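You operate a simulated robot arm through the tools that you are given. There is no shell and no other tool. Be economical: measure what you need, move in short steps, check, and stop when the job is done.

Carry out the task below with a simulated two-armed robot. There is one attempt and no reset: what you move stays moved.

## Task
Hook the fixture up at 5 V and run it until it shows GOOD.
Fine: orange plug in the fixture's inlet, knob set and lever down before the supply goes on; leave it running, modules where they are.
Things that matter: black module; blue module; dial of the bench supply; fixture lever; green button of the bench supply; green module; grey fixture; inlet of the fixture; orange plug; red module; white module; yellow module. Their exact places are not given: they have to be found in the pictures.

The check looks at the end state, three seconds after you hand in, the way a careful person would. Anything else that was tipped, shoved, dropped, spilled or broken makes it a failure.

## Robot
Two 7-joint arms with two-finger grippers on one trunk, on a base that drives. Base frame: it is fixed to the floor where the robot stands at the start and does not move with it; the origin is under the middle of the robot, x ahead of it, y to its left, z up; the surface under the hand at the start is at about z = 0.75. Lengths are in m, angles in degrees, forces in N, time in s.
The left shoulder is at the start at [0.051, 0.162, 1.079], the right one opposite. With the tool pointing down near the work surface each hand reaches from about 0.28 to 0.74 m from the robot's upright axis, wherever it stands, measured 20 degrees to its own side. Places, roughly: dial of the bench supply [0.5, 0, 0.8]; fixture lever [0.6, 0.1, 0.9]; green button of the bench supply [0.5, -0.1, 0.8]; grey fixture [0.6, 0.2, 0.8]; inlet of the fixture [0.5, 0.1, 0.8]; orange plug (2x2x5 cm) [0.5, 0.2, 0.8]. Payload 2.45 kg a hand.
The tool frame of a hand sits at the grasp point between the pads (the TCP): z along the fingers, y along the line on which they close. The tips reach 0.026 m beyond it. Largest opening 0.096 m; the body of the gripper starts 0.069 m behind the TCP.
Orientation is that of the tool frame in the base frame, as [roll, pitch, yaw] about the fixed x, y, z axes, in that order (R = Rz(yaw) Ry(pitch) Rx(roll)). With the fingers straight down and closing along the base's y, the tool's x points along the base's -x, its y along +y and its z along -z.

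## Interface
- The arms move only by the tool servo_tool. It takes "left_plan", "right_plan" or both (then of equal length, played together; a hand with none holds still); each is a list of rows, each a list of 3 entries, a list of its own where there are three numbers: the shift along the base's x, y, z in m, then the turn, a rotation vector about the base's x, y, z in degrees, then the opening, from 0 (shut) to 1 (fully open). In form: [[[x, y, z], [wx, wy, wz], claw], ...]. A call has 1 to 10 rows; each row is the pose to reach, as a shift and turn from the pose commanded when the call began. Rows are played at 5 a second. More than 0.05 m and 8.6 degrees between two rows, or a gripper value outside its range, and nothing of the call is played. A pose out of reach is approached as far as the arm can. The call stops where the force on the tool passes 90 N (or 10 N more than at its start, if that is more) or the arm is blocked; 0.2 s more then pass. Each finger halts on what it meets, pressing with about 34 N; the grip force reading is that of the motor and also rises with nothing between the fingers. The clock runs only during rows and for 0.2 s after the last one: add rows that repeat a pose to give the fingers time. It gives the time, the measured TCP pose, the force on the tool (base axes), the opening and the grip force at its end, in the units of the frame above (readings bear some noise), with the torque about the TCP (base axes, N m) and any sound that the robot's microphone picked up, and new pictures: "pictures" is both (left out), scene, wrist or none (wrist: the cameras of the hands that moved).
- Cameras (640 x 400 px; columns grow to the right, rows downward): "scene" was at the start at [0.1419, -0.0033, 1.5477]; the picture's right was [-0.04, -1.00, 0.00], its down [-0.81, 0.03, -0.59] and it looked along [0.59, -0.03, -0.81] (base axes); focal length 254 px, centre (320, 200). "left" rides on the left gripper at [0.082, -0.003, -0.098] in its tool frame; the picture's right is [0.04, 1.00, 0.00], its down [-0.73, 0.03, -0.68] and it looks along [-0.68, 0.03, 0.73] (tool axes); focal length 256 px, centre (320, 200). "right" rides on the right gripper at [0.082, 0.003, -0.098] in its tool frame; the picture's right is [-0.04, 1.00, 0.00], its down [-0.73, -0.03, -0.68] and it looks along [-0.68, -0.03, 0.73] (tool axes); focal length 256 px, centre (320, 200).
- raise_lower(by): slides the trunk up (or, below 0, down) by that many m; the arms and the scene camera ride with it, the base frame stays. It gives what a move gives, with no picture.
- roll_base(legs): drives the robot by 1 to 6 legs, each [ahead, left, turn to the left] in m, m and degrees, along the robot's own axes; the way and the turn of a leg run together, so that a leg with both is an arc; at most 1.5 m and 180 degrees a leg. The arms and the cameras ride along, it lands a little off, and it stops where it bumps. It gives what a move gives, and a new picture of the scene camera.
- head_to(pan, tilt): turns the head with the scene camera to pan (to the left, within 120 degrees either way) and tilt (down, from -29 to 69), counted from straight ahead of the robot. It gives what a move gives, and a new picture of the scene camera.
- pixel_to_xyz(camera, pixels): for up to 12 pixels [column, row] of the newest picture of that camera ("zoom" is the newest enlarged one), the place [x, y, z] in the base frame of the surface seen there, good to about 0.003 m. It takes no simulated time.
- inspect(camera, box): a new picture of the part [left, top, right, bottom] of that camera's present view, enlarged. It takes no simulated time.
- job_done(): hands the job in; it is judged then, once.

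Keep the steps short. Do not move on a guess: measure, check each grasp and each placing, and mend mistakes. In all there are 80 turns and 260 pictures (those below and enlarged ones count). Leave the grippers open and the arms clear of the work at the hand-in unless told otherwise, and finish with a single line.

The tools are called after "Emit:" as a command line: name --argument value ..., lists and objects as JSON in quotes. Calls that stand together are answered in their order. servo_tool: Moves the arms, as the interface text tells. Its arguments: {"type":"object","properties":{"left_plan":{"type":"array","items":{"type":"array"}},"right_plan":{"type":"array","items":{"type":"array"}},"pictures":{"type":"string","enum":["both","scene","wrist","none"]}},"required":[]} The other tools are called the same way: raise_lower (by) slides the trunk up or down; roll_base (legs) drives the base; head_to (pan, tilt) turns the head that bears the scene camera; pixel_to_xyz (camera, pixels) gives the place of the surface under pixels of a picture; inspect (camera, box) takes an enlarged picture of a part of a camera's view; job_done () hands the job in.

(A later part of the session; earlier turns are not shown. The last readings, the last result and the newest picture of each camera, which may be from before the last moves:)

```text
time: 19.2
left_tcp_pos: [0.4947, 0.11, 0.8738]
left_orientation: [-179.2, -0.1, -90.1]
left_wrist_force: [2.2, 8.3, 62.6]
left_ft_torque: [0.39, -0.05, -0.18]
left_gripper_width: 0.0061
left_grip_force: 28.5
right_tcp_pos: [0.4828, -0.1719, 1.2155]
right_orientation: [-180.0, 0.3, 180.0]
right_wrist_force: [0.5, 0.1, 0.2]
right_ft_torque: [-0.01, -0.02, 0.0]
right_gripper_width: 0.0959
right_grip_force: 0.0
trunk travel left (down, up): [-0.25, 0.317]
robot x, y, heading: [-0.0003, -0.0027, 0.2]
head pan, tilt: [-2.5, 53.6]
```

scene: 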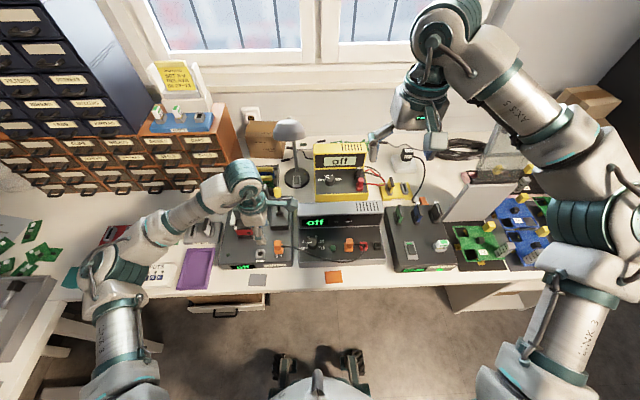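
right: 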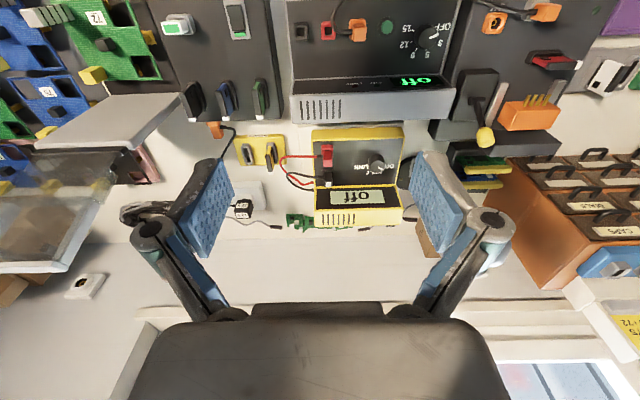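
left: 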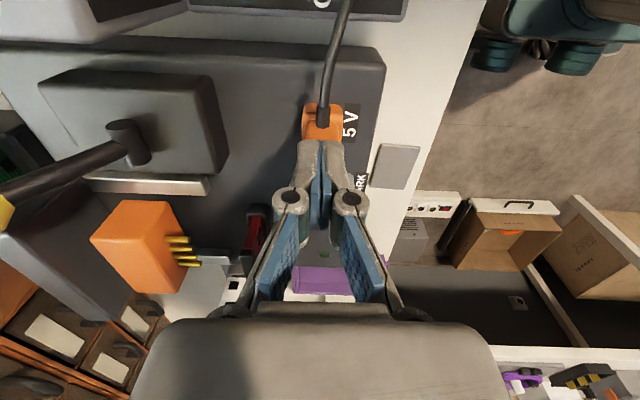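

The plug is firmly seated (62 N with no further travel). The left hand rises and turns back to close along y for the lever.

Emit:
servo_tool --left_plan '[[[0, 0, 0.03], [0, 0, 0], 0], [[0, 0, 0.08], [0, 0, 0], 0], [[0, 0.01, 0.12], [0, 0, -8], 0], [[0, 0.02, 0.16], [0, 0, -16], 0.2], [[0, 0.03, 0.2], [0, 0, -24], 0.5], [[0, 0.04, 0.2], [0, 0, -32], 0.5], [[0, 0.05, 0.2], [0, 0, -40], 0.5], [[0, 0.06, 0.2], [0, 0, -48], 0.5], [[0, 0.06, 0.2], [0, 0, -56], 0.5], [[0, 0.06, 0.2], [0, 0, -64], 0.5]]' --pictures "none"

Emit:
servo_tool --left_plan '[[[0.0, 0.01, 0], [0, 0, -8], 0.5], [[0, 0.01, 0], [0, 0, -16], 0.5], [[0, 0.01, 0], [0, 0, -24], 0.5], [[0, 0.01, 0], [0, 0, -26], 0.5]]'

Emit:
inspect --camera "scene" --box '[215, 170, 315, 270]'

Emit:
inspect --camera "left" --box '[100, 0, 340, 150]'

```text
time: 21.4
left_tcp_pos: [0.4943, 0.1695, 1.0659]
left_orientation: [-179.9, 0.1, -154.4]
left_wrist_force: [0.0, -0.1, 0.7]
left_ft_torque: [0.01, -0.01, -0.02]
left_gripper_width: 0.0479
left_grip_force: 0.1
right_tcp_pos: [0.488, -0.1716, 1.2116]
right_orientation: [179.9, 0.1, 179.9]
right_wrist_force: [-0.6, -0.3, 0.7]
right_ft_torque: [-0.02, 0.02, 0.0]
right_gripper_width: 0.096
right_grip_force: 0.1
trunk travel left (down, up): [-0.25, 0.317]
robot x, y, heading: [-0.0009, -0.0018, 0.1]
head pan, tilt: [-2.5, 53.6]
```

```text
time: 22.4
left_tcp_pos: [0.4959, 0.1798, 1.0663]
left_orientation: [-180.0, 0.3, 179.7]
left_wrist_force: [-0.8, 0.0, -0.6]
left_ft_torque: [-0.02, -0.01, -0.02]
left_gripper_width: 0.0478
left_grip_force: 0.1
right_tcp_pos: [0.4885, -0.1718, 1.2123]
right_orientation: [-180.0, 0.1, -180.0]
right_wrist_force: [0.3, 0.5, 0.5]
right_ft_torque: [-0.02, 0.0, 0.02]
right_gripper_width: 0.096
right_grip_force: 0.1
trunk travel left (down, up): [-0.25, 0.317]
robot x, y, heading: [0.0044, 0.0037, -0.1]
head pan, tilt: [-2.5, 53.6]
```

scene: 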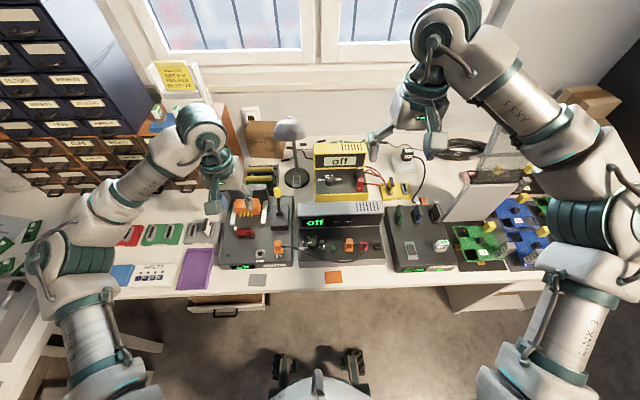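
left: 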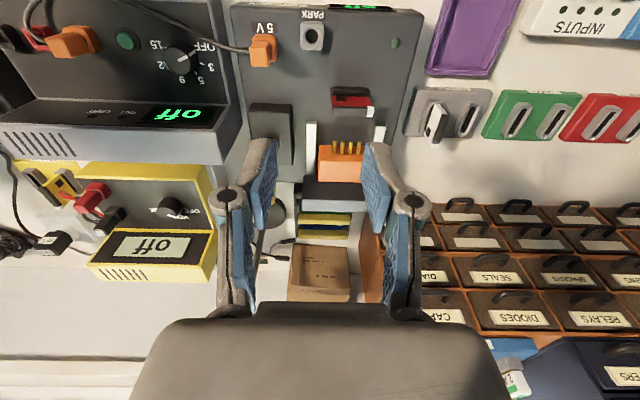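

```text
4.00 times, centred on (265, 220) of scene
```

zoom: 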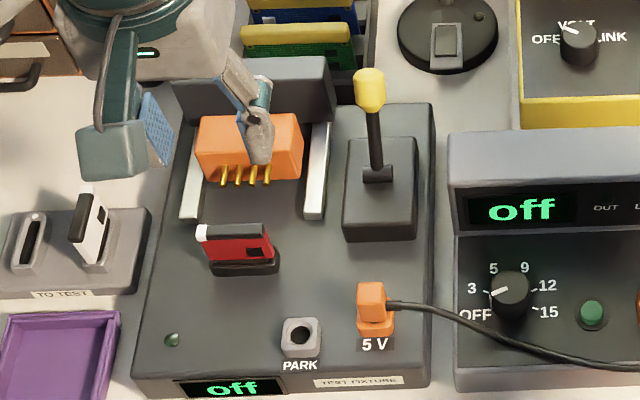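

```text
2.67 times, centred on (220, 75) of left
```

zoom: 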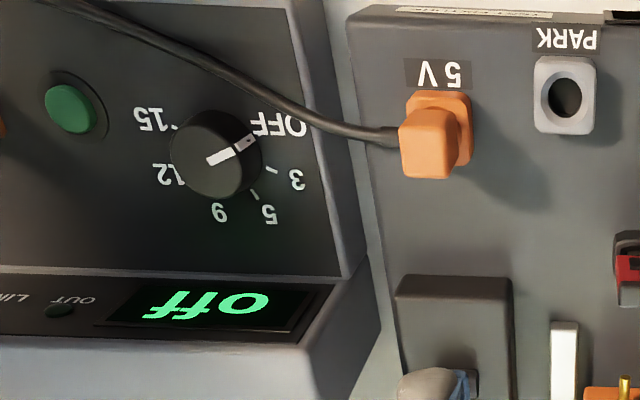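

Now I measure the lever points exactly in the enlarged scene view.

Emit:
inspect --camera "scene" --box '[260, 180, 330, 235]'

Emit:
pixel_to_xyz --camera "scene" --pixels '[[279, 189], [279, 192], [279, 195], [280, 200], [280, 206], [280, 212], [272, 222], [284, 222], [279, 228], [300, 200]]'

```text
7.27 times, centred on (295, 208) of scene
```

zoom: 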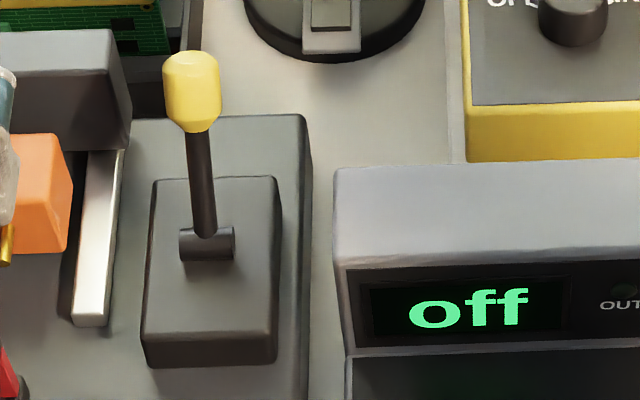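

```text
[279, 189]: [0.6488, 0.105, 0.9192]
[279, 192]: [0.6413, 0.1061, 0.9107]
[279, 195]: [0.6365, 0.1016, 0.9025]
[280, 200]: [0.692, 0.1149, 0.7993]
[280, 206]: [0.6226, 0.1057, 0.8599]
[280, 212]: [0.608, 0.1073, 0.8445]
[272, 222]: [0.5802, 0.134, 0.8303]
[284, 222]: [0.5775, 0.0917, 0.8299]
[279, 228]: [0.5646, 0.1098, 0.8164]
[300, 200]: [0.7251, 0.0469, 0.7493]
```

Emit:
pixel_to_xyz --camera "scene" --pixels '[[288, 126], [290, 150], [292, 165], [288, 138], [340, 208], [340, 215], [262, 190]]'

```text
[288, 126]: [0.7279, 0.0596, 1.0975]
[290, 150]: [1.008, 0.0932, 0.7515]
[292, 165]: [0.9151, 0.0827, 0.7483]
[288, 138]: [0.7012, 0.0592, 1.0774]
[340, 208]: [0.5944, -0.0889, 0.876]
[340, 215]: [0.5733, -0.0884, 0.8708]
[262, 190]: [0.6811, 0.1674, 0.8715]
```

The lamp shade (x≥0.70, y≈0.06, z≈1.08) is close behind the lever, so I'll come in tilted 30° from the front. First the tilt and the move to a stand-off point in line with the yellow knob.

Emit:
servo_tool --left_plan '[[[0.01, -0.01, 0], [0, -7.5, 0], 0.5], [[0.03, -0.025, 0], [0, -15, 0], 0.5], [[0.05, -0.04, 0], [0, -22.5, 0], 0.5], [[0.07, -0.06, 0], [0, -30, 0], 0.5], [[0.095, -0.073, -0.04], [0, -30, 0], 0.5], [[0.106, -0.073, -0.075], [0, -30, 0], 0.5], [[0.106, -0.073, -0.075], [0, -30, 0], 0.5]]'

Emit:
inspect --camera "scene" --box '[230, 140, 330, 240]'

```text
time: 24.0
left_tcp_pos: [0.6025, 0.1058, 0.9922]
left_orientation: [179.9, 30.3, 179.8]
left_wrist_force: [0.7, 0.3, 0.5]
left_ft_torque: [0.0, 0.0, 0.0]
left_gripper_width: 0.048
left_grip_force: 0.0
right_tcp_pos: [0.4878, -0.1717, 1.2137]
right_orientation: [-180.0, 0.2, 180.0]
right_wrist_force: [-1.1, -0.9, 0.5]
right_ft_torque: [0.02, -0.02, 0.0]
right_gripper_width: 0.0959
right_grip_force: 0.0
trunk travel left (down, up): [-0.25, 0.317]
robot x, y, heading: [-0.0017, -0.0005, -0.2]
head pan, tilt: [-2.5, 53.6]
```

scene: 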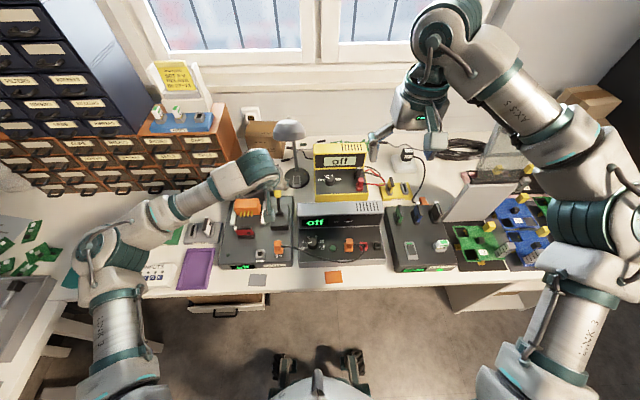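
left: 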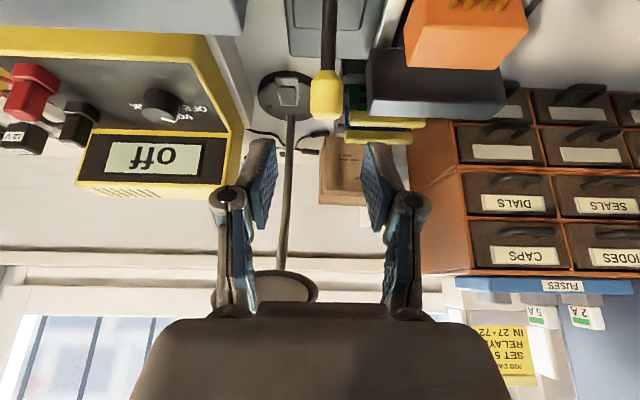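

```text
4.00 times, centred on (280, 190) of scene
```

zoom: 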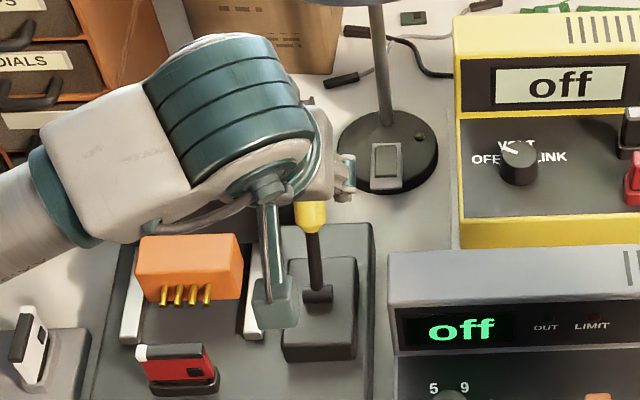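

Emit:
pixel_to_xyz --camera "left" --pixels '[[325, 80], [316, 90], [335, 90], [325, 90], [325, 105], [325, 116], [330, 55], [327, 40], [260, 285], [310, 285]]'

```text
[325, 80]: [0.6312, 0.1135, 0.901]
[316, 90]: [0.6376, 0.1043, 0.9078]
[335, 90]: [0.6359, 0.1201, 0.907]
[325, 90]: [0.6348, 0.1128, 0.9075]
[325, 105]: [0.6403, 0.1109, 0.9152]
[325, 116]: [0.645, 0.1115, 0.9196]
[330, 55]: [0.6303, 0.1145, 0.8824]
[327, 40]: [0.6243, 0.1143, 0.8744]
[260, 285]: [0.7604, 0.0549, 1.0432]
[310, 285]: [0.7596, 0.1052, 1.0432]
```

Knob centre ≈ (0.645, 0.110, 0.907). I advance along the tool axis and close on it.

Emit:
servo_tool --left_plan '[[[0.014, 0.004, -0.026], [0, 0, 0], 0.5], [[0.028, 0.004, -0.052], [0, 0, 0], 0.5], [[0.0425, 0.004, -0.077], [0, 0, 0], 0.5], [[0.0425, 0.004, -0.077], [0, 0, 0], 0.5], [[0.0425, 0.004, -0.077], [0, 0, 0], 0.1], [[0.0425, 0.004, -0.077], [0, 0, 0], 0.1], [[0.0425, 0.004, -0.077], [0, 0, 0], 0.1]]'

Emit:
inspect --camera "left" --box '[220, 80, 420, 220]'

```text
time: 25.6
left_tcp_pos: [0.6446, 0.111, 0.9125]
left_orientation: [179.9, 30.3, 179.8]
left_wrist_force: [-0.7, 2.1, 2.3]
left_ft_torque: [0.04, 0.02, -0.03]
left_gripper_width: 0.0237
left_grip_force: 44.6
right_tcp_pos: [0.4886, -0.1722, 1.2125]
right_orientation: [-179.9, 0.2, -180.0]
right_wrist_force: [0.2, 0.5, 0.4]
right_ft_torque: [0.04, -0.02, -0.01]
right_gripper_width: 0.0958
right_grip_force: 0.2
trunk travel left (down, up): [-0.25, 0.317]
robot x, y, heading: [-0.001, -0.0014, -0.2]
head pan, tilt: [-2.5, 53.6]
```

scene: 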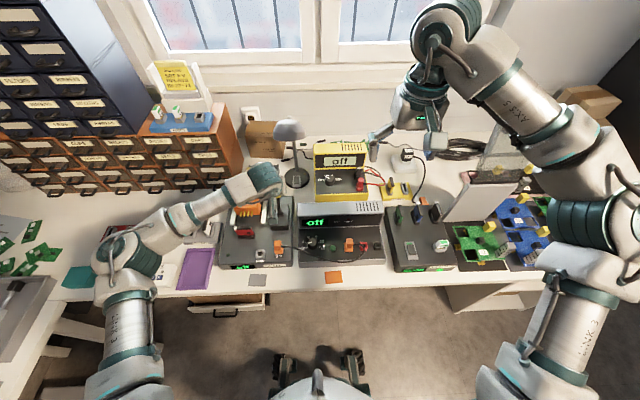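
left: 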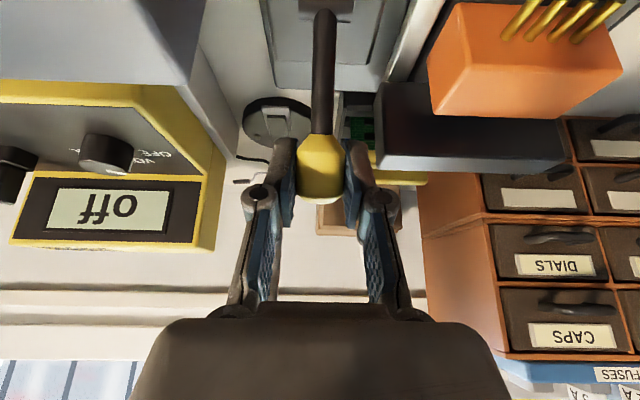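

```text
2.86 times, centred on (320, 150) of left
```

zoom: 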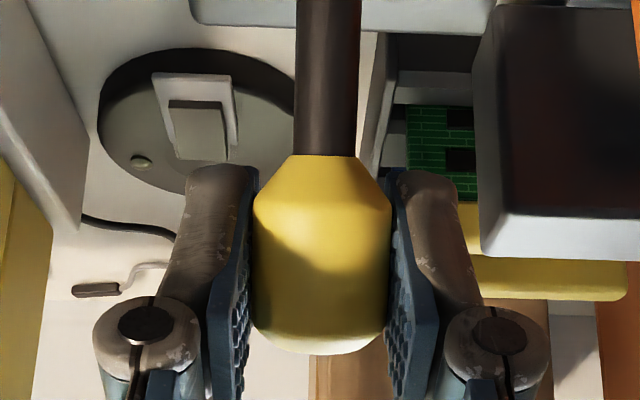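

The knob is held (0.024 m). I swing it forward along the arc about the pivot (0.609, z 0.838), first from +25° back to −25° forward.

Emit:
servo_tool --left_plan '[[[-0.0071, 0, 0.003], [0, 0, 0], 0.1], [[-0.0142, 0, 0.0053], [0, 0, 0], 0.1], [[-0.0284, 0, 0.0078], [0, 0, 0], 0.1], [[-0.0428, 0, 0.0078], [0, 0, 0], 0.1], [[-0.057, 0, 0.0053], [0, 0, 0], 0.1], [[-0.0705, 0, 0.0004], [0, 0, 0], 0.1]]'

Emit:
inspect --camera "scene" --box '[215, 170, 315, 270]'

```text
time: 27.0
left_tcp_pos: [0.573, 0.1132, 0.9135]
left_orientation: [-180.0, 30.3, 179.9]
left_wrist_force: [8.2, 6.8, 4.8]
left_ft_torque: [0.06, -0.9, 0.09]
left_gripper_width: 0.0243
left_grip_force: 45.2
right_tcp_pos: [0.4903, -0.1706, 1.2123]
right_orientation: [-179.9, 0.1, 179.9]
right_wrist_force: [-0.4, 0.0, -0.2]
right_ft_torque: [-0.02, -0.02, 0.01]
right_gripper_width: 0.0959
right_grip_force: 0.0
trunk travel left (down, up): [-0.25, 0.317]
robot x, y, heading: [0.0031, 0.0032, -0.1]
head pan, tilt: [-2.5, 53.6]
```

scene: 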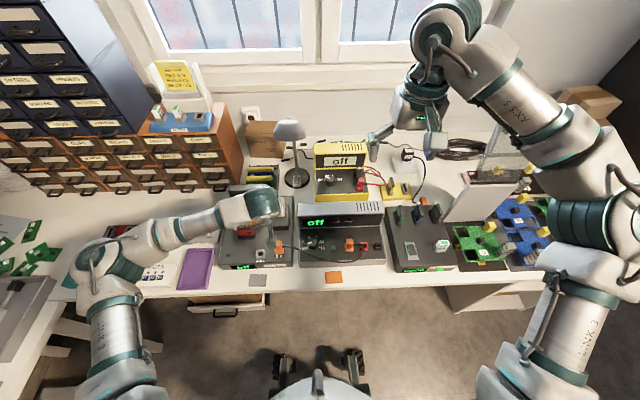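
left: 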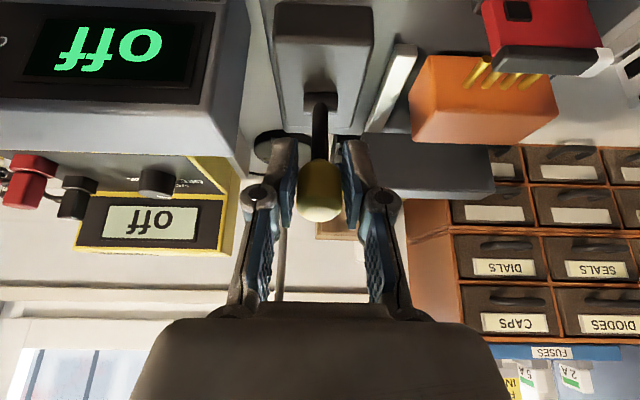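

```text
4.00 times, centred on (265, 220) of scene
```

zoom: 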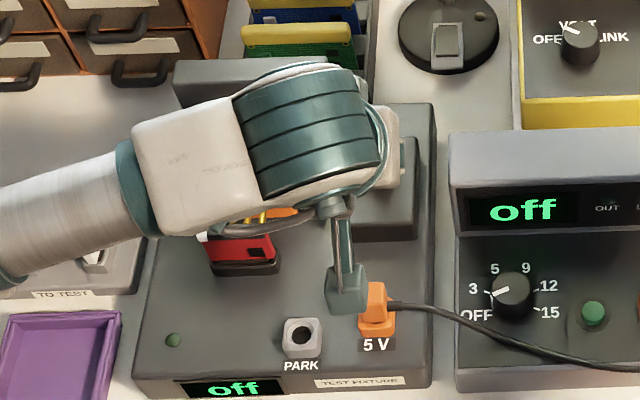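

The orange block is advancing with the lever and forces are small. I continue to about −55°.

Emit:
servo_tool --left_plan '[[[-0.0063, 0, -0.0034], [0, 0, 0], 0.1], [[-0.0125, 0, -0.0072], [0, 0, 0], 0.1], [[-0.018, 0, -0.0117], [0, 0, 0], 0.1], [[-0.0235, 0, -0.0165], [0, 0, 0], 0.1], [[-0.0282, 0, -0.022], [0, 0, 0], 0.1], [[-0.0328, 0, -0.0275], [0, 0, 0], 0.1]]'

Emit:
inspect --camera "scene" --box '[215, 170, 315, 270]'

```text
time: 28.4
left_tcp_pos: [0.5394, 0.1103, 0.8859]
left_orientation: [-180.0, 30.2, 179.8]
left_wrist_force: [0.3, -0.9, -0.4]
left_ft_torque: [-0.06, 0.01, -0.03]
left_gripper_width: 0.0097
left_grip_force: 0.1
right_tcp_pos: [0.4883, -0.1726, 1.2124]
right_orientation: [179.9, 0.2, -180.0]
right_wrist_force: [0.6, 0.4, 0.0]
right_ft_torque: [-0.04, -0.05, -0.01]
right_gripper_width: 0.0961
right_grip_force: 0.1
trunk travel left (down, up): [-0.25, 0.317]
robot x, y, heading: [-0.0009, 0.001, 0.0]
head pan, tilt: [-2.5, 53.6]
```

scene: 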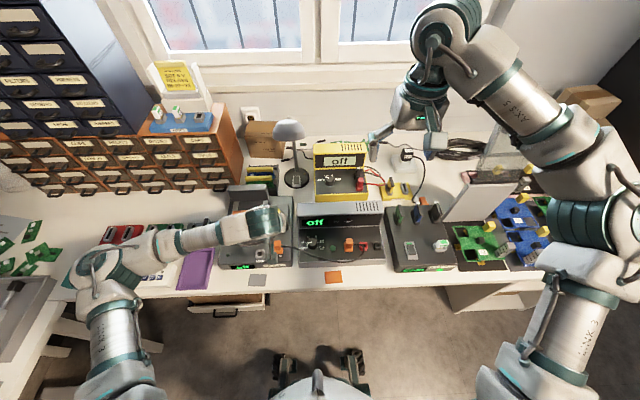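
left: 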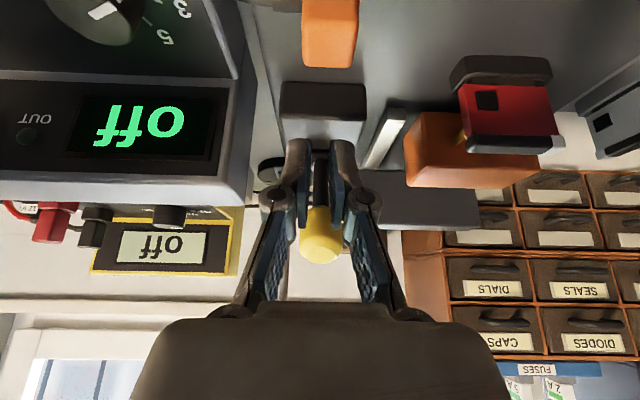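

```text
4.00 times, centred on (265, 220) of scene
```

zoom: 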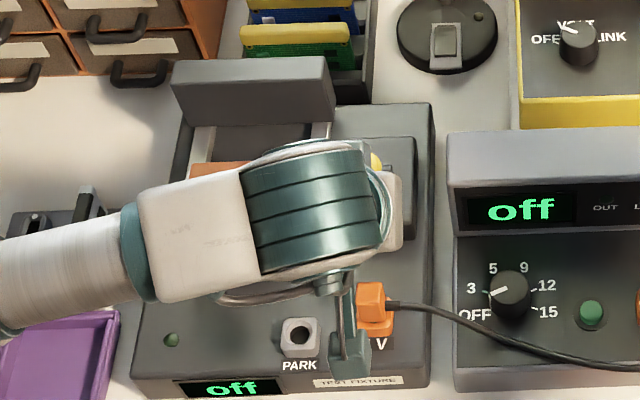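

The knob slipped out of the fingers; the lever may have reached its stop. I open, back off along the tool axis, and look.

Emit:
servo_tool --left_plan '[[[0, 0, 0], [0, 0, 0], 0.5], [[0, 0, 0], [0, 0, 0], 0.6], [[-0.02, 0, 0.035], [0, 0, 0], 0.6], [[-0.04, 0.01, 0.07], [0, 0, 0], 0.6], [[-0.05, 0.05, 0.1], [0, 0, 0], 0.6], [[-0.05, 0.09, 0.12], [0, 0, 0], 0.6], [[-0.05, 0.13, 0.13], [0, 0, 0], 0.6]]'

Emit:
inspect --camera "scene" --box '[215, 170, 315, 270]'

Emit:
inspect --camera "scene" --box '[250, 185, 310, 225]'

```text
refused: row 5 steps farther than a row can; nothing moved
```

```text
4.00 times, centred on (265, 220) of scene
```

zoom: 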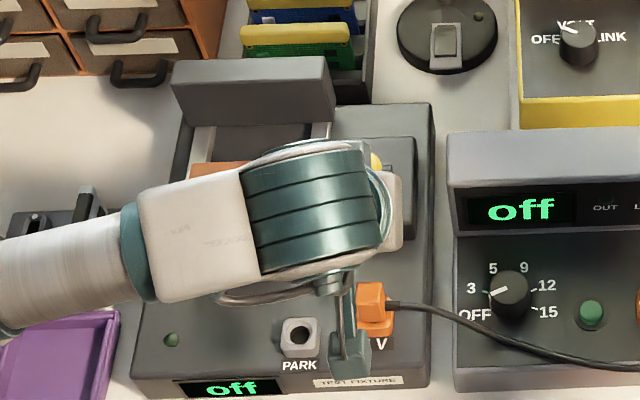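

```text
10.00 times, centred on (280, 205) of scene
```

zoom: 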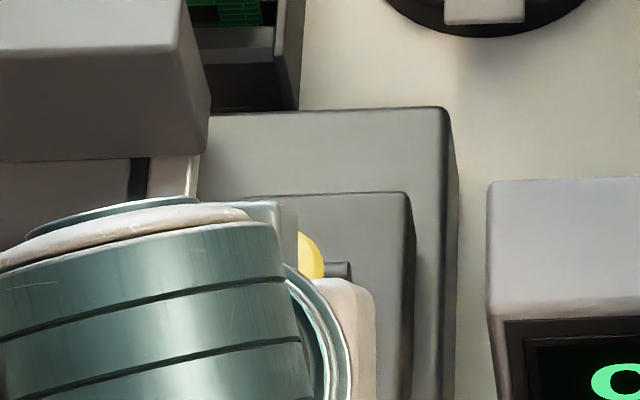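

One step was too long; nothing moved. Retrying with smaller steps.

Emit:
servo_tool --left_plan '[[[0, 0, 0], [0, 0, 0], 0.5], [[0, 0, 0], [0, 0, 0], 0.6], [[-0.02, 0, 0.035], [0, 0, 0], 0.6], [[-0.04, 0.01, 0.07], [0, 0, 0], 0.6], [[-0.05, 0.04, 0.095], [0, 0, 0], 0.6], [[-0.05, 0.08, 0.11], [0, 0, 0], 0.6], [[-0.05, 0.12, 0.12], [0, 0, 0], 0.6]]'

Emit:
inspect --camera "scene" --box '[215, 170, 315, 270]'

Emit:
inspect --camera "scene" --box '[250, 190, 310, 230]'

```text
time: 30.0
left_tcp_pos: [0.4914, 0.2333, 1.0077]
left_orientation: [-180.0, 30.2, 179.8]
left_wrist_force: [0.2, 0.1, 0.5]
left_ft_torque: [-0.02, -0.02, -0.02]
left_gripper_width: 0.0574
left_grip_force: 0.1
right_tcp_pos: [0.4876, -0.1693, 1.2137]
right_orientation: [-180.0, 0.2, -179.9]
right_wrist_force: [-0.5, 0.6, 0.3]
right_ft_torque: [0.0, 0.0, 0.0]
right_gripper_width: 0.0957
right_grip_force: 0.0
trunk travel left (down, up): [-0.25, 0.317]
robot x, y, heading: [0.0034, 0.0013, -0.0]
head pan, tilt: [-2.5, 53.6]
```

scene: 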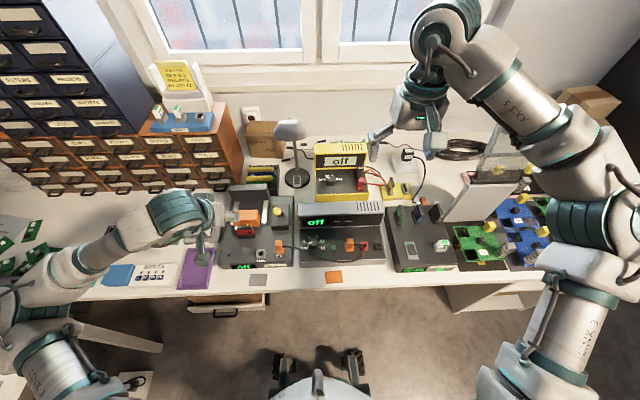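
left: 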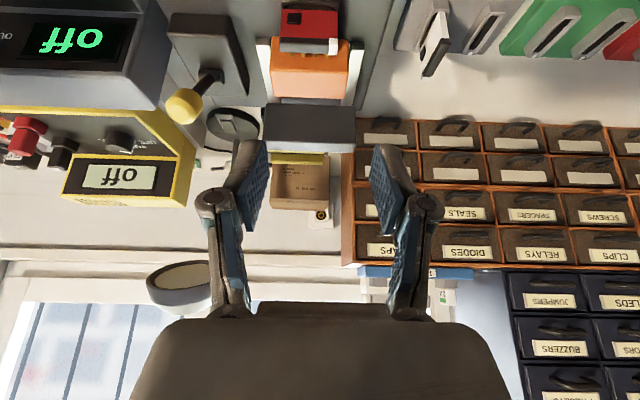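

```text
4.00 times, centred on (265, 220) of scene
```

zoom: 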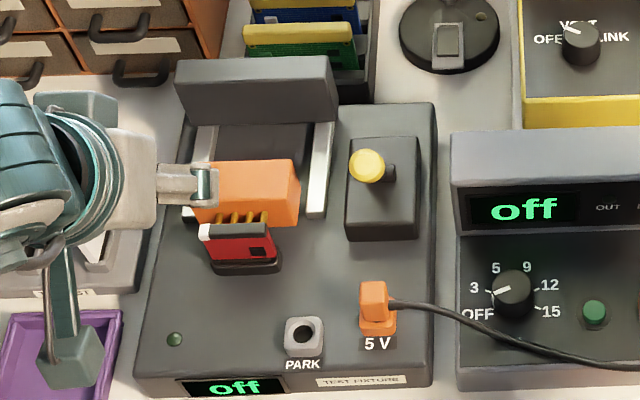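

```text
10.00 times, centred on (280, 210) of scene
```

zoom: 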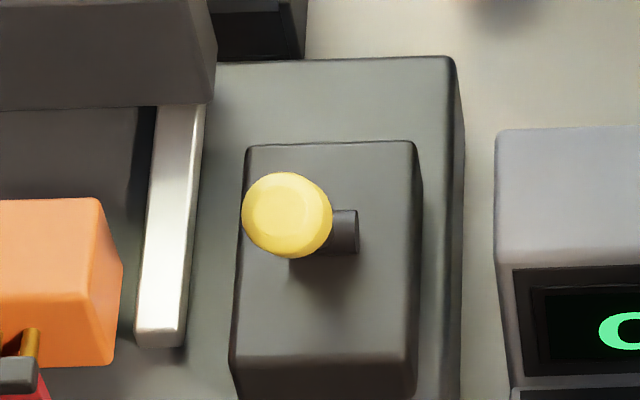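

Emit:
pixel_to_xyz --camera "zoom" --pixels '[[285, 210], [265, 210], [310, 210], [285, 185], [285, 240], [345, 235], [345, 250]]'

Emit:
inspect --camera "left" --box '[150, 0, 350, 130]'

Emit:
inspect --camera "scene" --box '[235, 205, 305, 250]'

```text
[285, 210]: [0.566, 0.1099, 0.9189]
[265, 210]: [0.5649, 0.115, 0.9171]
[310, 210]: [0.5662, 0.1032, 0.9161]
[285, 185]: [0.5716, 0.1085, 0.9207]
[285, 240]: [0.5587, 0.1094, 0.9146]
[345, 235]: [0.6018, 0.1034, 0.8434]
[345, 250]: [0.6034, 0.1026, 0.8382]
```

```text
3.08 times, centred on (250, 65) of left
```

zoom: 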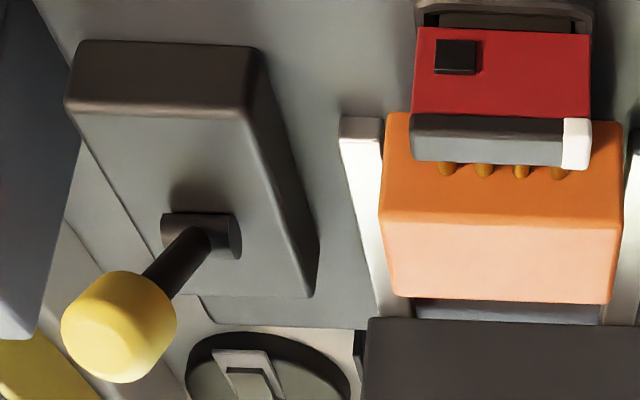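

```text
8.89 times, centred on (270, 228) of scene
```

zoom: 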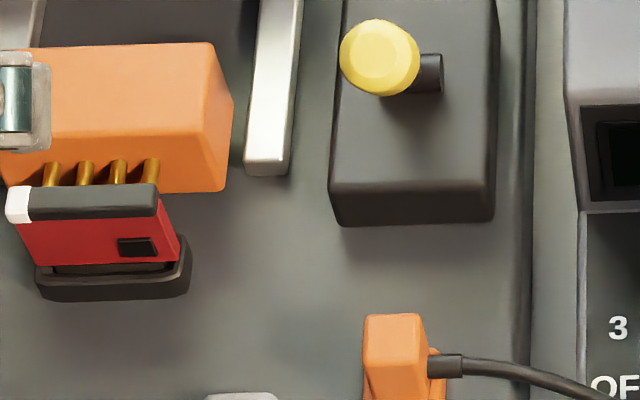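

The lever sits at −27° (started +28°) and resisted until the fingers slipped, so it's at its forward stop, and the pins touch the red module. Next is the dial; I check the cable's position around it.

Emit:
inspect --camera "scene" --box '[280, 225, 340, 265]'

Emit:
pixel_to_xyz --camera "zoom" --pixels '[[350, 175], [300, 175], [400, 175], [350, 145], [350, 210], [100, 240], [200, 280], [300, 320], [400, 345], [350, 110], [540, 235], [541, 215]]'

```text
10.00 times, centred on (310, 245) of scene
```

zoom: 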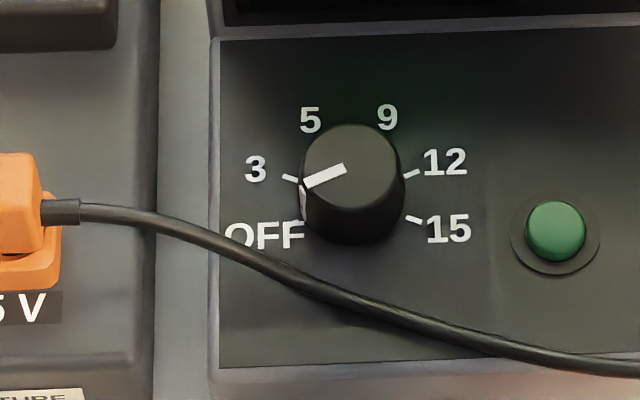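

```text
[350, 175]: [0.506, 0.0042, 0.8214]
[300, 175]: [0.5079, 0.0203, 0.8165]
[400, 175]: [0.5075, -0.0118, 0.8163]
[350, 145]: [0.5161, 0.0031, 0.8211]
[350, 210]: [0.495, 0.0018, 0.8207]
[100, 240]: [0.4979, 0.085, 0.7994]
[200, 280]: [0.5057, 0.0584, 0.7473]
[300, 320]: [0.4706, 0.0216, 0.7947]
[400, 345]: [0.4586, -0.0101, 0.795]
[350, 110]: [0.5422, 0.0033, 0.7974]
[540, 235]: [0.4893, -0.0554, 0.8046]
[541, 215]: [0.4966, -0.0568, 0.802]
```

Emit:
pixel_to_xyz --camera "zoom" --pixels '[[150, 218], [200, 236], [230, 248], [260, 264], [300, 284], [340, 301], [380, 316], [420, 330], [346, 167], [315, 181]]'

```text
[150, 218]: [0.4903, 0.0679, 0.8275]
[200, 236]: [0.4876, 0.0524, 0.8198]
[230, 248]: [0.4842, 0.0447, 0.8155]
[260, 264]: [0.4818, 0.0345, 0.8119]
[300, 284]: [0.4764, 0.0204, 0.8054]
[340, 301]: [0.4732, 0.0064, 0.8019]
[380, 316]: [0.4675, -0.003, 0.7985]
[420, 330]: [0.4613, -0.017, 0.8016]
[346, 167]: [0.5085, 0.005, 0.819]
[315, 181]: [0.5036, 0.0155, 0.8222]
```

Knob centre ≈ (0.5075, 0.004), top z 0.821, radius ≈0.016. The cable is ≈3 cm in front, so I'll turn in two 48° strokes. The right hand goes above the knob while the left retreats.

Emit:
servo_tool --left_plan '[[[0, 0.02, 0.02], [0, 0, 0], 0.6], [[0, 0.04, 0.04], [0, 0, 0], 0.6], [[0, 0.06, 0.06], [0, 0, 0], 0.6], [[0, 0.08, 0.08], [0, 0, 0], 0.6], [[0, 0.1, 0.1], [0, 0, 0], 0.6], [[0, 0.1, 0.1], [0, 0, 0], 0.6], [[0, 0.1, 0.1], [0, 0, 0], 0.6], [[0, 0.1, 0.1], [0, 0, 0], 0.6]]' --right_plan '[[[0.003, 0.02, -0.03], [0, 0, 0], 0.9], [[0.006, 0.045, -0.07], [0, 0, 0], 0.7], [[0.009, 0.07, -0.11], [0, 0, 0], 0.5], [[0.012, 0.1, -0.15], [0, 0, 0], 0.5], [[0.015, 0.13, -0.19], [0, 0, 0], 0.5], [[0.019, 0.16, -0.23], [0, 0, 0], 0.5], [[0.019, 0.175, -0.27], [0, 0, 0], 0.5], [[0.019, 0.175, -0.28], [0, 0, 0], 0.5]]'

Emit:
inspect --camera "right" --box '[220, 0, 420, 130]'

```text
refused: row 6 steps farther than a row can; nothing moved
```

```text
3.08 times, centred on (320, 65) of right
```

zoom: 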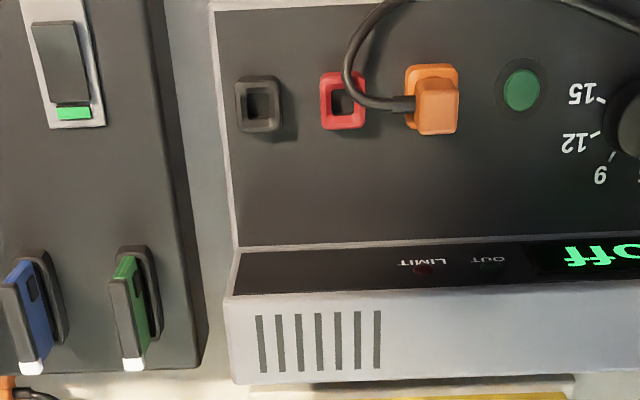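

Steps slightly too long; I shorten them.

Emit:
servo_tool --left_plan '[[[0, 0.02, 0.02], [0, 0, 0], 0.6], [[0, 0.04, 0.04], [0, 0, 0], 0.6], [[0, 0.06, 0.06], [0, 0, 0], 0.6], [[0, 0.08, 0.08], [0, 0, 0], 0.6], [[0, 0.1, 0.1], [0, 0, 0], 0.6], [[0, 0.1, 0.1], [0, 0, 0], 0.6], [[0, 0.1, 0.1], [0, 0, 0], 0.6], [[0, 0.1, 0.1], [0, 0, 0], 0.6], [[0, 0.1, 0.1], [0, 0, 0], 0.6]]' --right_plan '[[[0.003, 0.02, -0.03], [0, 0, 0], 0.9], [[0.006, 0.04, -0.07], [0, 0, 0], 0.7], [[0.009, 0.06, -0.11], [0, 0, 0], 0.5], [[0.012, 0.085, -0.15], [0, 0, 0], 0.5], [[0.015, 0.11, -0.185], [0, 0, 0], 0.5], [[0.019, 0.14, -0.22], [0, 0, 0], 0.5], [[0.019, 0.165, -0.25], [0, 0, 0], 0.5], [[0.019, 0.175, -0.28], [0, 0, 0], 0.5], [[0.019, 0.175, -0.28], [0, 0, 0], 0.5]]'

Emit:
inspect --camera "right" --box '[220, 30, 420, 160]'

```text
time: 32.0
left_tcp_pos: [0.4896, 0.332, 1.1074]
left_orientation: [-179.9, 30.2, 179.8]
left_wrist_force: [-0.2, 0.4, -0.2]
left_ft_torque: [0.03, -0.02, 0.01]
left_gripper_width: 0.0576
left_grip_force: 0.1
right_tcp_pos: [0.5082, 0.004, 0.9311]
right_orientation: [-180.0, 0.2, 180.0]
right_wrist_force: [-0.3, -0.7, 0.2]
right_ft_torque: [0.01, 0.01, -0.02]
right_gripper_width: 0.0479
right_grip_force: 0.0
trunk travel left (down, up): [-0.25, 0.317]
robot x, y, heading: [-0.0004, -0.001, -0.0]
head pan, tilt: [-2.5, 53.6]
```

scene: 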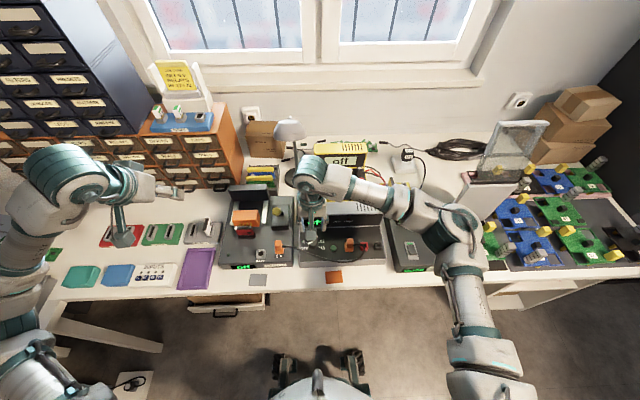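
right: 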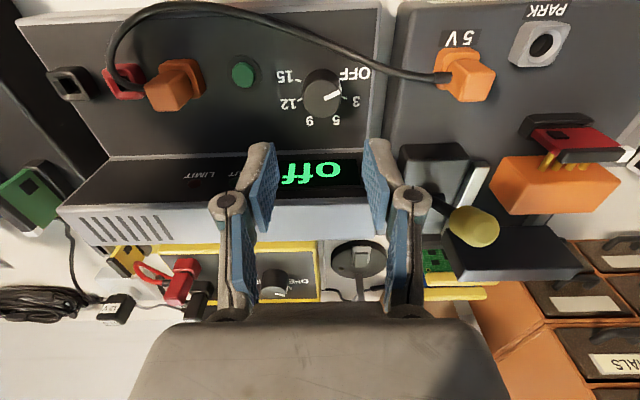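
left: 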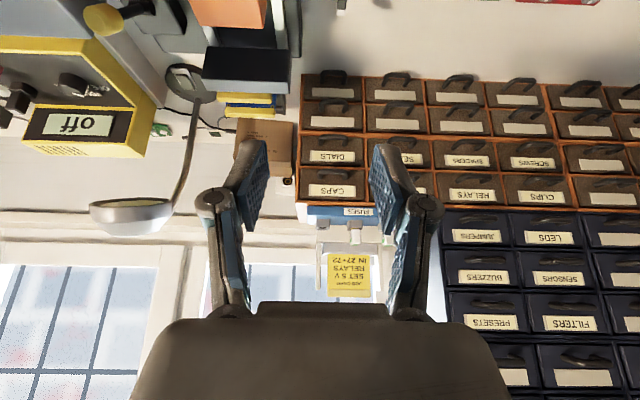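

```text
3.08 times, centred on (320, 95) of right
```

zoom: 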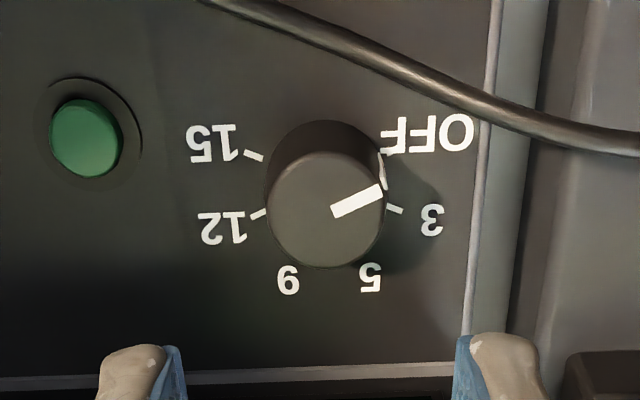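

Emit:
pixel_to_xyz --camera "zoom" --pixels '[[325, 160], [325, 210], [325, 255], [275, 210], [375, 210], [290, 175], [88, 135], [85, 110], [60, 140], [115, 140]]'

```text
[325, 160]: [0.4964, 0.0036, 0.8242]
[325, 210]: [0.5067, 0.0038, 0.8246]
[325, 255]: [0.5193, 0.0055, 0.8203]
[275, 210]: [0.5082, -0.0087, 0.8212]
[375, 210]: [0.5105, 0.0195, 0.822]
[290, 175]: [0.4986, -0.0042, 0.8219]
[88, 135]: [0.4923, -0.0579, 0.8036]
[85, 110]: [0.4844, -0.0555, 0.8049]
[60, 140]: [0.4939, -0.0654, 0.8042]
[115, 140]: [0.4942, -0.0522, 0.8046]
```

Knob centre (0.508, 0.0045) agrees. I descend to TCP z≈0.832 and close.

Emit:
servo_tool --right_plan '[[[0, 0, -0.04], [0, 0, 0], 0.5], [[0, 0, -0.075], [0, 0, 0], 0.5], [[0, 0, -0.099], [0, 0, 0], 0.5], [[0, 0, -0.099], [0, 0, 0], 0.5], [[0, 0, -0.099], [0, 0, 0], 0.15], [[0, 0, -0.099], [0, 0, 0], 0.15], [[0, 0, -0.099], [0, 0, 0], 0.15]]' --pictures "wrist"

```text
time: 33.6
left_tcp_pos: [0.4909, 0.3323, 1.1084]
left_orientation: [180.0, 30.2, 179.8]
left_wrist_force: [-1.2, -0.2, 0.4]
left_ft_torque: [0.01, -0.02, -0.02]
left_gripper_width: 0.0576
left_grip_force: 0.0
right_tcp_pos: [0.508, 0.0049, 0.8322]
right_orientation: [-179.9, 0.1, -180.0]
right_wrist_force: [0.1, -3.3, -0.2]
right_ft_torque: [-0.16, -0.47, 0.04]
right_gripper_width: 0.0325
right_grip_force: 45.0
trunk travel left (down, up): [-0.25, 0.317]
robot x, y, heading: [-0.0032, 0.0012, -0.0]
head pan, tilt: [-2.5, 53.6]
```

right: 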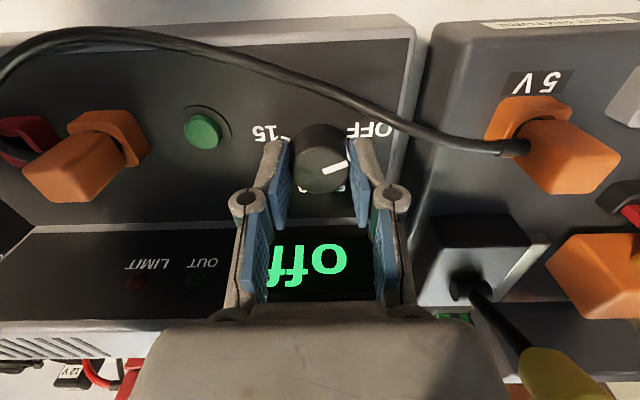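

Knob gripped (0.0325 m). First stroke: −48° about z.

Emit:
servo_tool --right_plan '[[[0, 0, 0], [0, 0, -8], 0.15], [[0, 0, 0], [0, 0, -16], 0.15], [[0, 0, 0], [0, 0, -24], 0.15], [[0, 0, 0], [0, 0, -32], 0.15], [[0, 0, 0], [0, 0, -40], 0.15], [[0, 0, 0], [0, 0, -48], 0.15], [[0, 0, 0], [0, 0, -48], 0.15]]' --pictures "wrist"

Emit:
inspect --camera "right" --box '[240, 90, 400, 220]'

```text
time: 35.2
left_tcp_pos: [0.492, 0.3345, 1.1061]
left_orientation: [180.0, 30.1, 179.9]
left_wrist_force: [-0.5, 0.0, 0.1]
left_ft_torque: [0.03, 0.01, 0.0]
left_gripper_width: 0.0573
left_grip_force: 0.1
right_tcp_pos: [0.5092, 0.0062, 0.8333]
right_orientation: [-179.9, 0.2, 131.8]
right_wrist_force: [10.0, 15.8, -1.7]
right_ft_torque: [1.0, -0.03, 0.05]
right_gripper_width: 0.0323
right_grip_force: 44.7
trunk travel left (down, up): [-0.25, 0.317]
robot x, y, heading: [-0.0025, 0.001, -0.2]
head pan, tilt: [-2.5, 53.6]
```

right: 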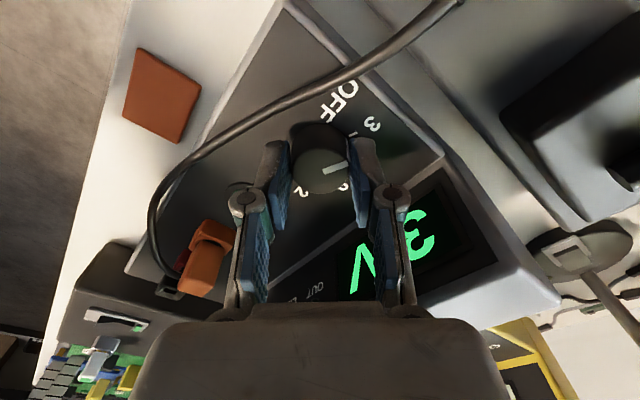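

```text
3.08 times, centred on (320, 155) of right
```

zoom: 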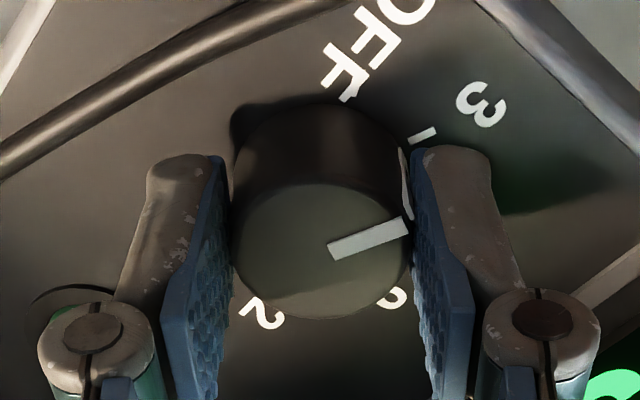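

The supply's display reads "3 V", so each detent is 48°. I release, turn back, and regrip.

Emit:
servo_tool --right_plan '[[[0, 0, 0], [0, 0, 0], 0.5], [[0, 0, 0], [0, 0, 0], 0.5], [[0, 0, 0], [0, 0, 8], 0.5], [[0, 0, 0], [0, 0, 16], 0.5], [[0, 0, 0], [0, 0, 24], 0.5], [[0, 0, 0], [0, 0, 32], 0.5], [[0, 0, 0], [0, 0, 40], 0.5], [[0, 0, 0], [0, 0, 48], 0.5], [[0, 0, 0], [0, 0, 48], 0.15], [[0, 0, 0], [0, 0, 48], 0.15]]' --pictures "wrist"

```text
time: 37.4
left_tcp_pos: [0.4894, 0.3325, 1.1069]
left_orientation: [180.0, 30.2, 179.9]
left_wrist_force: [-0.6, -0.3, -0.4]
left_ft_torque: [-0.01, 0.01, -0.01]
left_gripper_width: 0.0577
left_grip_force: 0.1
right_tcp_pos: [0.506, 0.0049, 0.8326]
right_orientation: [-180.0, 0.2, -179.9]
right_wrist_force: [-0.1, 8.9, 1.5]
right_ft_torque: [0.29, -0.15, 0.06]
right_gripper_width: 0.0325
right_grip_force: 45.4
trunk travel left (down, up): [-0.25, 0.317]
robot x, y, heading: [0.0011, -0.0005, 0.1]
head pan, tilt: [-2.5, 53.6]
```

right: 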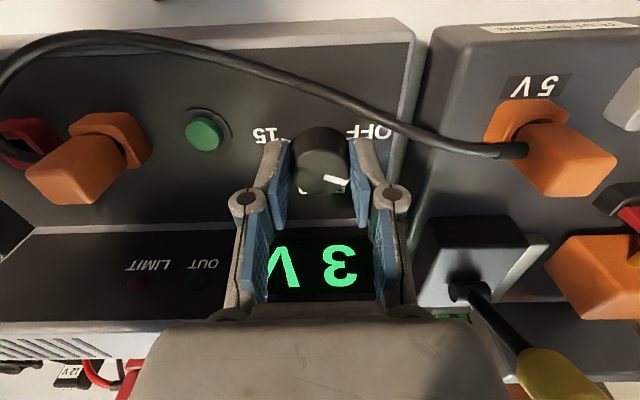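

Still 3 V. Second stroke: −48° again.

Emit:
servo_tool --right_plan '[[[0, 0, 0], [0, 0, -8], 0.15], [[0, 0, 0], [0, 0, -16], 0.15], [[0, 0, 0], [0, 0, -24], 0.15], [[0, 0, 0], [0, 0, -32], 0.15], [[0, 0, 0], [0, 0, -40], 0.15], [[0, 0, 0], [0, 0, -48], 0.15], [[0, 0, 0], [0, 0, -48], 0.15]]' --pictures "wrist"

Emit:
inspect --camera "right" --box '[240, 90, 400, 220]'

```text
time: 39.0
left_tcp_pos: [0.4913, 0.3343, 1.1051]
left_orientation: [-179.9, 30.1, 179.9]
left_wrist_force: [0.9, 0.5, 0.3]
left_ft_torque: [0.0, 0.03, 0.02]
left_gripper_width: 0.0575
left_grip_force: 0.1
right_tcp_pos: [0.5063, 0.0083, 0.8342]
right_orientation: [180.0, 0.1, 132.0]
right_wrist_force: [2.0, 26.2, -7.4]
right_ft_torque: [0.46, 0.13, 0.06]
right_gripper_width: 0.0326
right_grip_force: 45.0
trunk travel left (down, up): [-0.25, 0.317]
robot x, y, heading: [0.0021, 0.0028, 0.1]
head pan, tilt: [-2.5, 53.6]
```

right: 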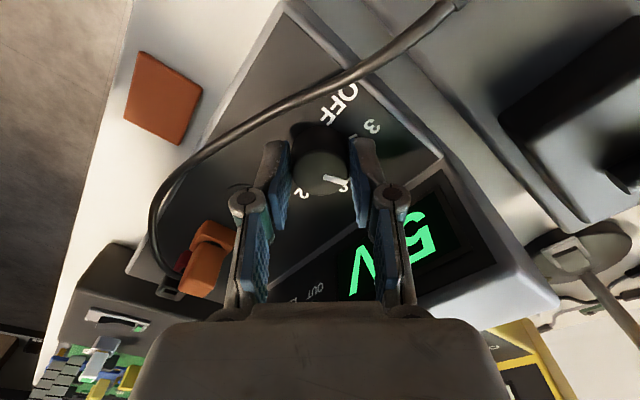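

```text
3.08 times, centred on (320, 155) of right
```

zoom: 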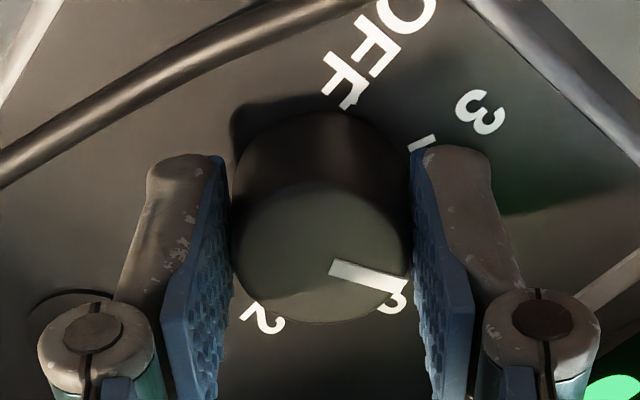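

Display reads "5 V". I release, rise, turn back, close the fingers and go above the green button (0.491, −0.057).

Emit:
servo_tool --right_plan '[[[0, 0, 0], [0, 0, 0], 0.5], [[0, 0, 0], [0, 0, 0], 0.5], [[0, 0, 0.04], [0, 0, 0], 0.5], [[0, 0, 0.07], [0, 0, 8], 0.3], [[0, -0.015, 0.07], [0, 0, 16], 0], [[-0.005, -0.03, 0.07], [0, 0, 24], 0], [[-0.01, -0.045, 0.07], [0, 0, 32], 0], [[-0.015, -0.0625, 0.07], [0, 0, 40], 0], [[-0.0155, -0.0625, 0.06], [0, 0, 48], 0], [[-0.0155, -0.0625, 0.05], [0, 0, 48], 0]]'

Emit:
inspect --camera "right" --box '[220, 50, 420, 200]'

Emit:
inspect --camera "scene" --box '[215, 190, 315, 280]'

```text
time: 41.2
left_tcp_pos: [0.4909, 0.3307, 1.109]
left_orientation: [179.9, 30.2, 179.8]
left_wrist_force: [0.5, -0.5, -0.5]
left_ft_torque: [0.01, -0.01, 0.0]
left_gripper_width: 0.0574
left_grip_force: 0.0
right_tcp_pos: [0.4924, -0.061, 0.8835]
right_orientation: [179.9, 0.2, -179.9]
right_wrist_force: [0.8, -0.4, -0.2]
right_ft_torque: [-0.04, 0.01, -0.02]
right_gripper_width: 0.0
right_grip_force: 28.7
trunk travel left (down, up): [-0.25, 0.317]
robot x, y, heading: [-0.0014, -0.0019, -0.0]
head pan, tilt: [-2.5, 53.6]
```

scene: 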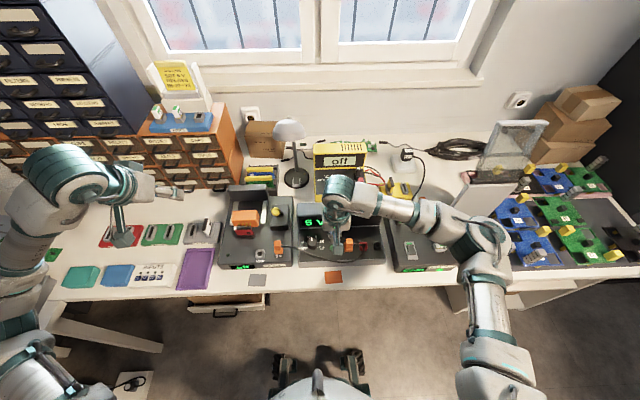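
right: 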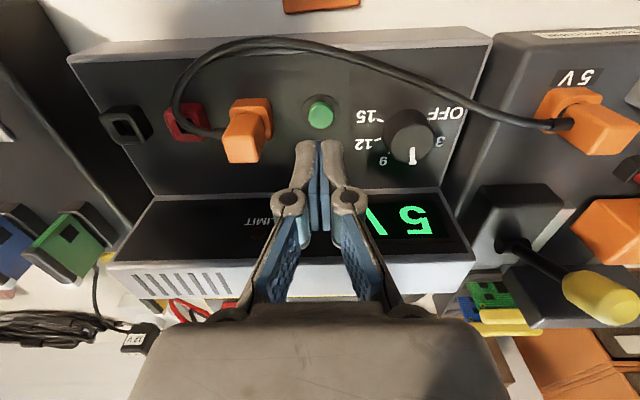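

```text
2.67 times, centred on (320, 125) of right
```

zoom: 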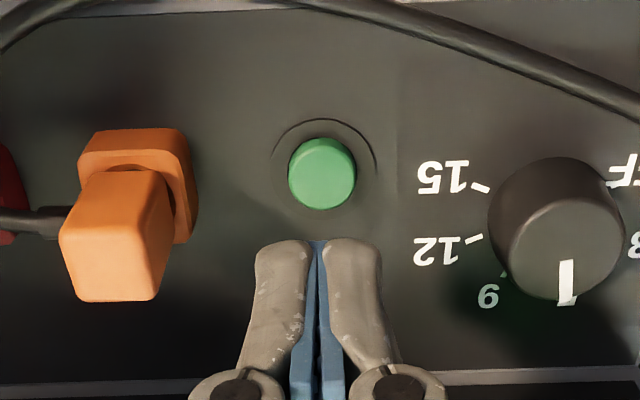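

```text
4.44 times, centred on (265, 235) of scene
```

zoom: 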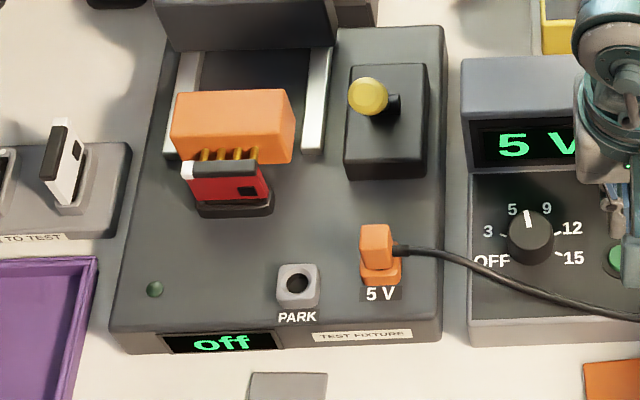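

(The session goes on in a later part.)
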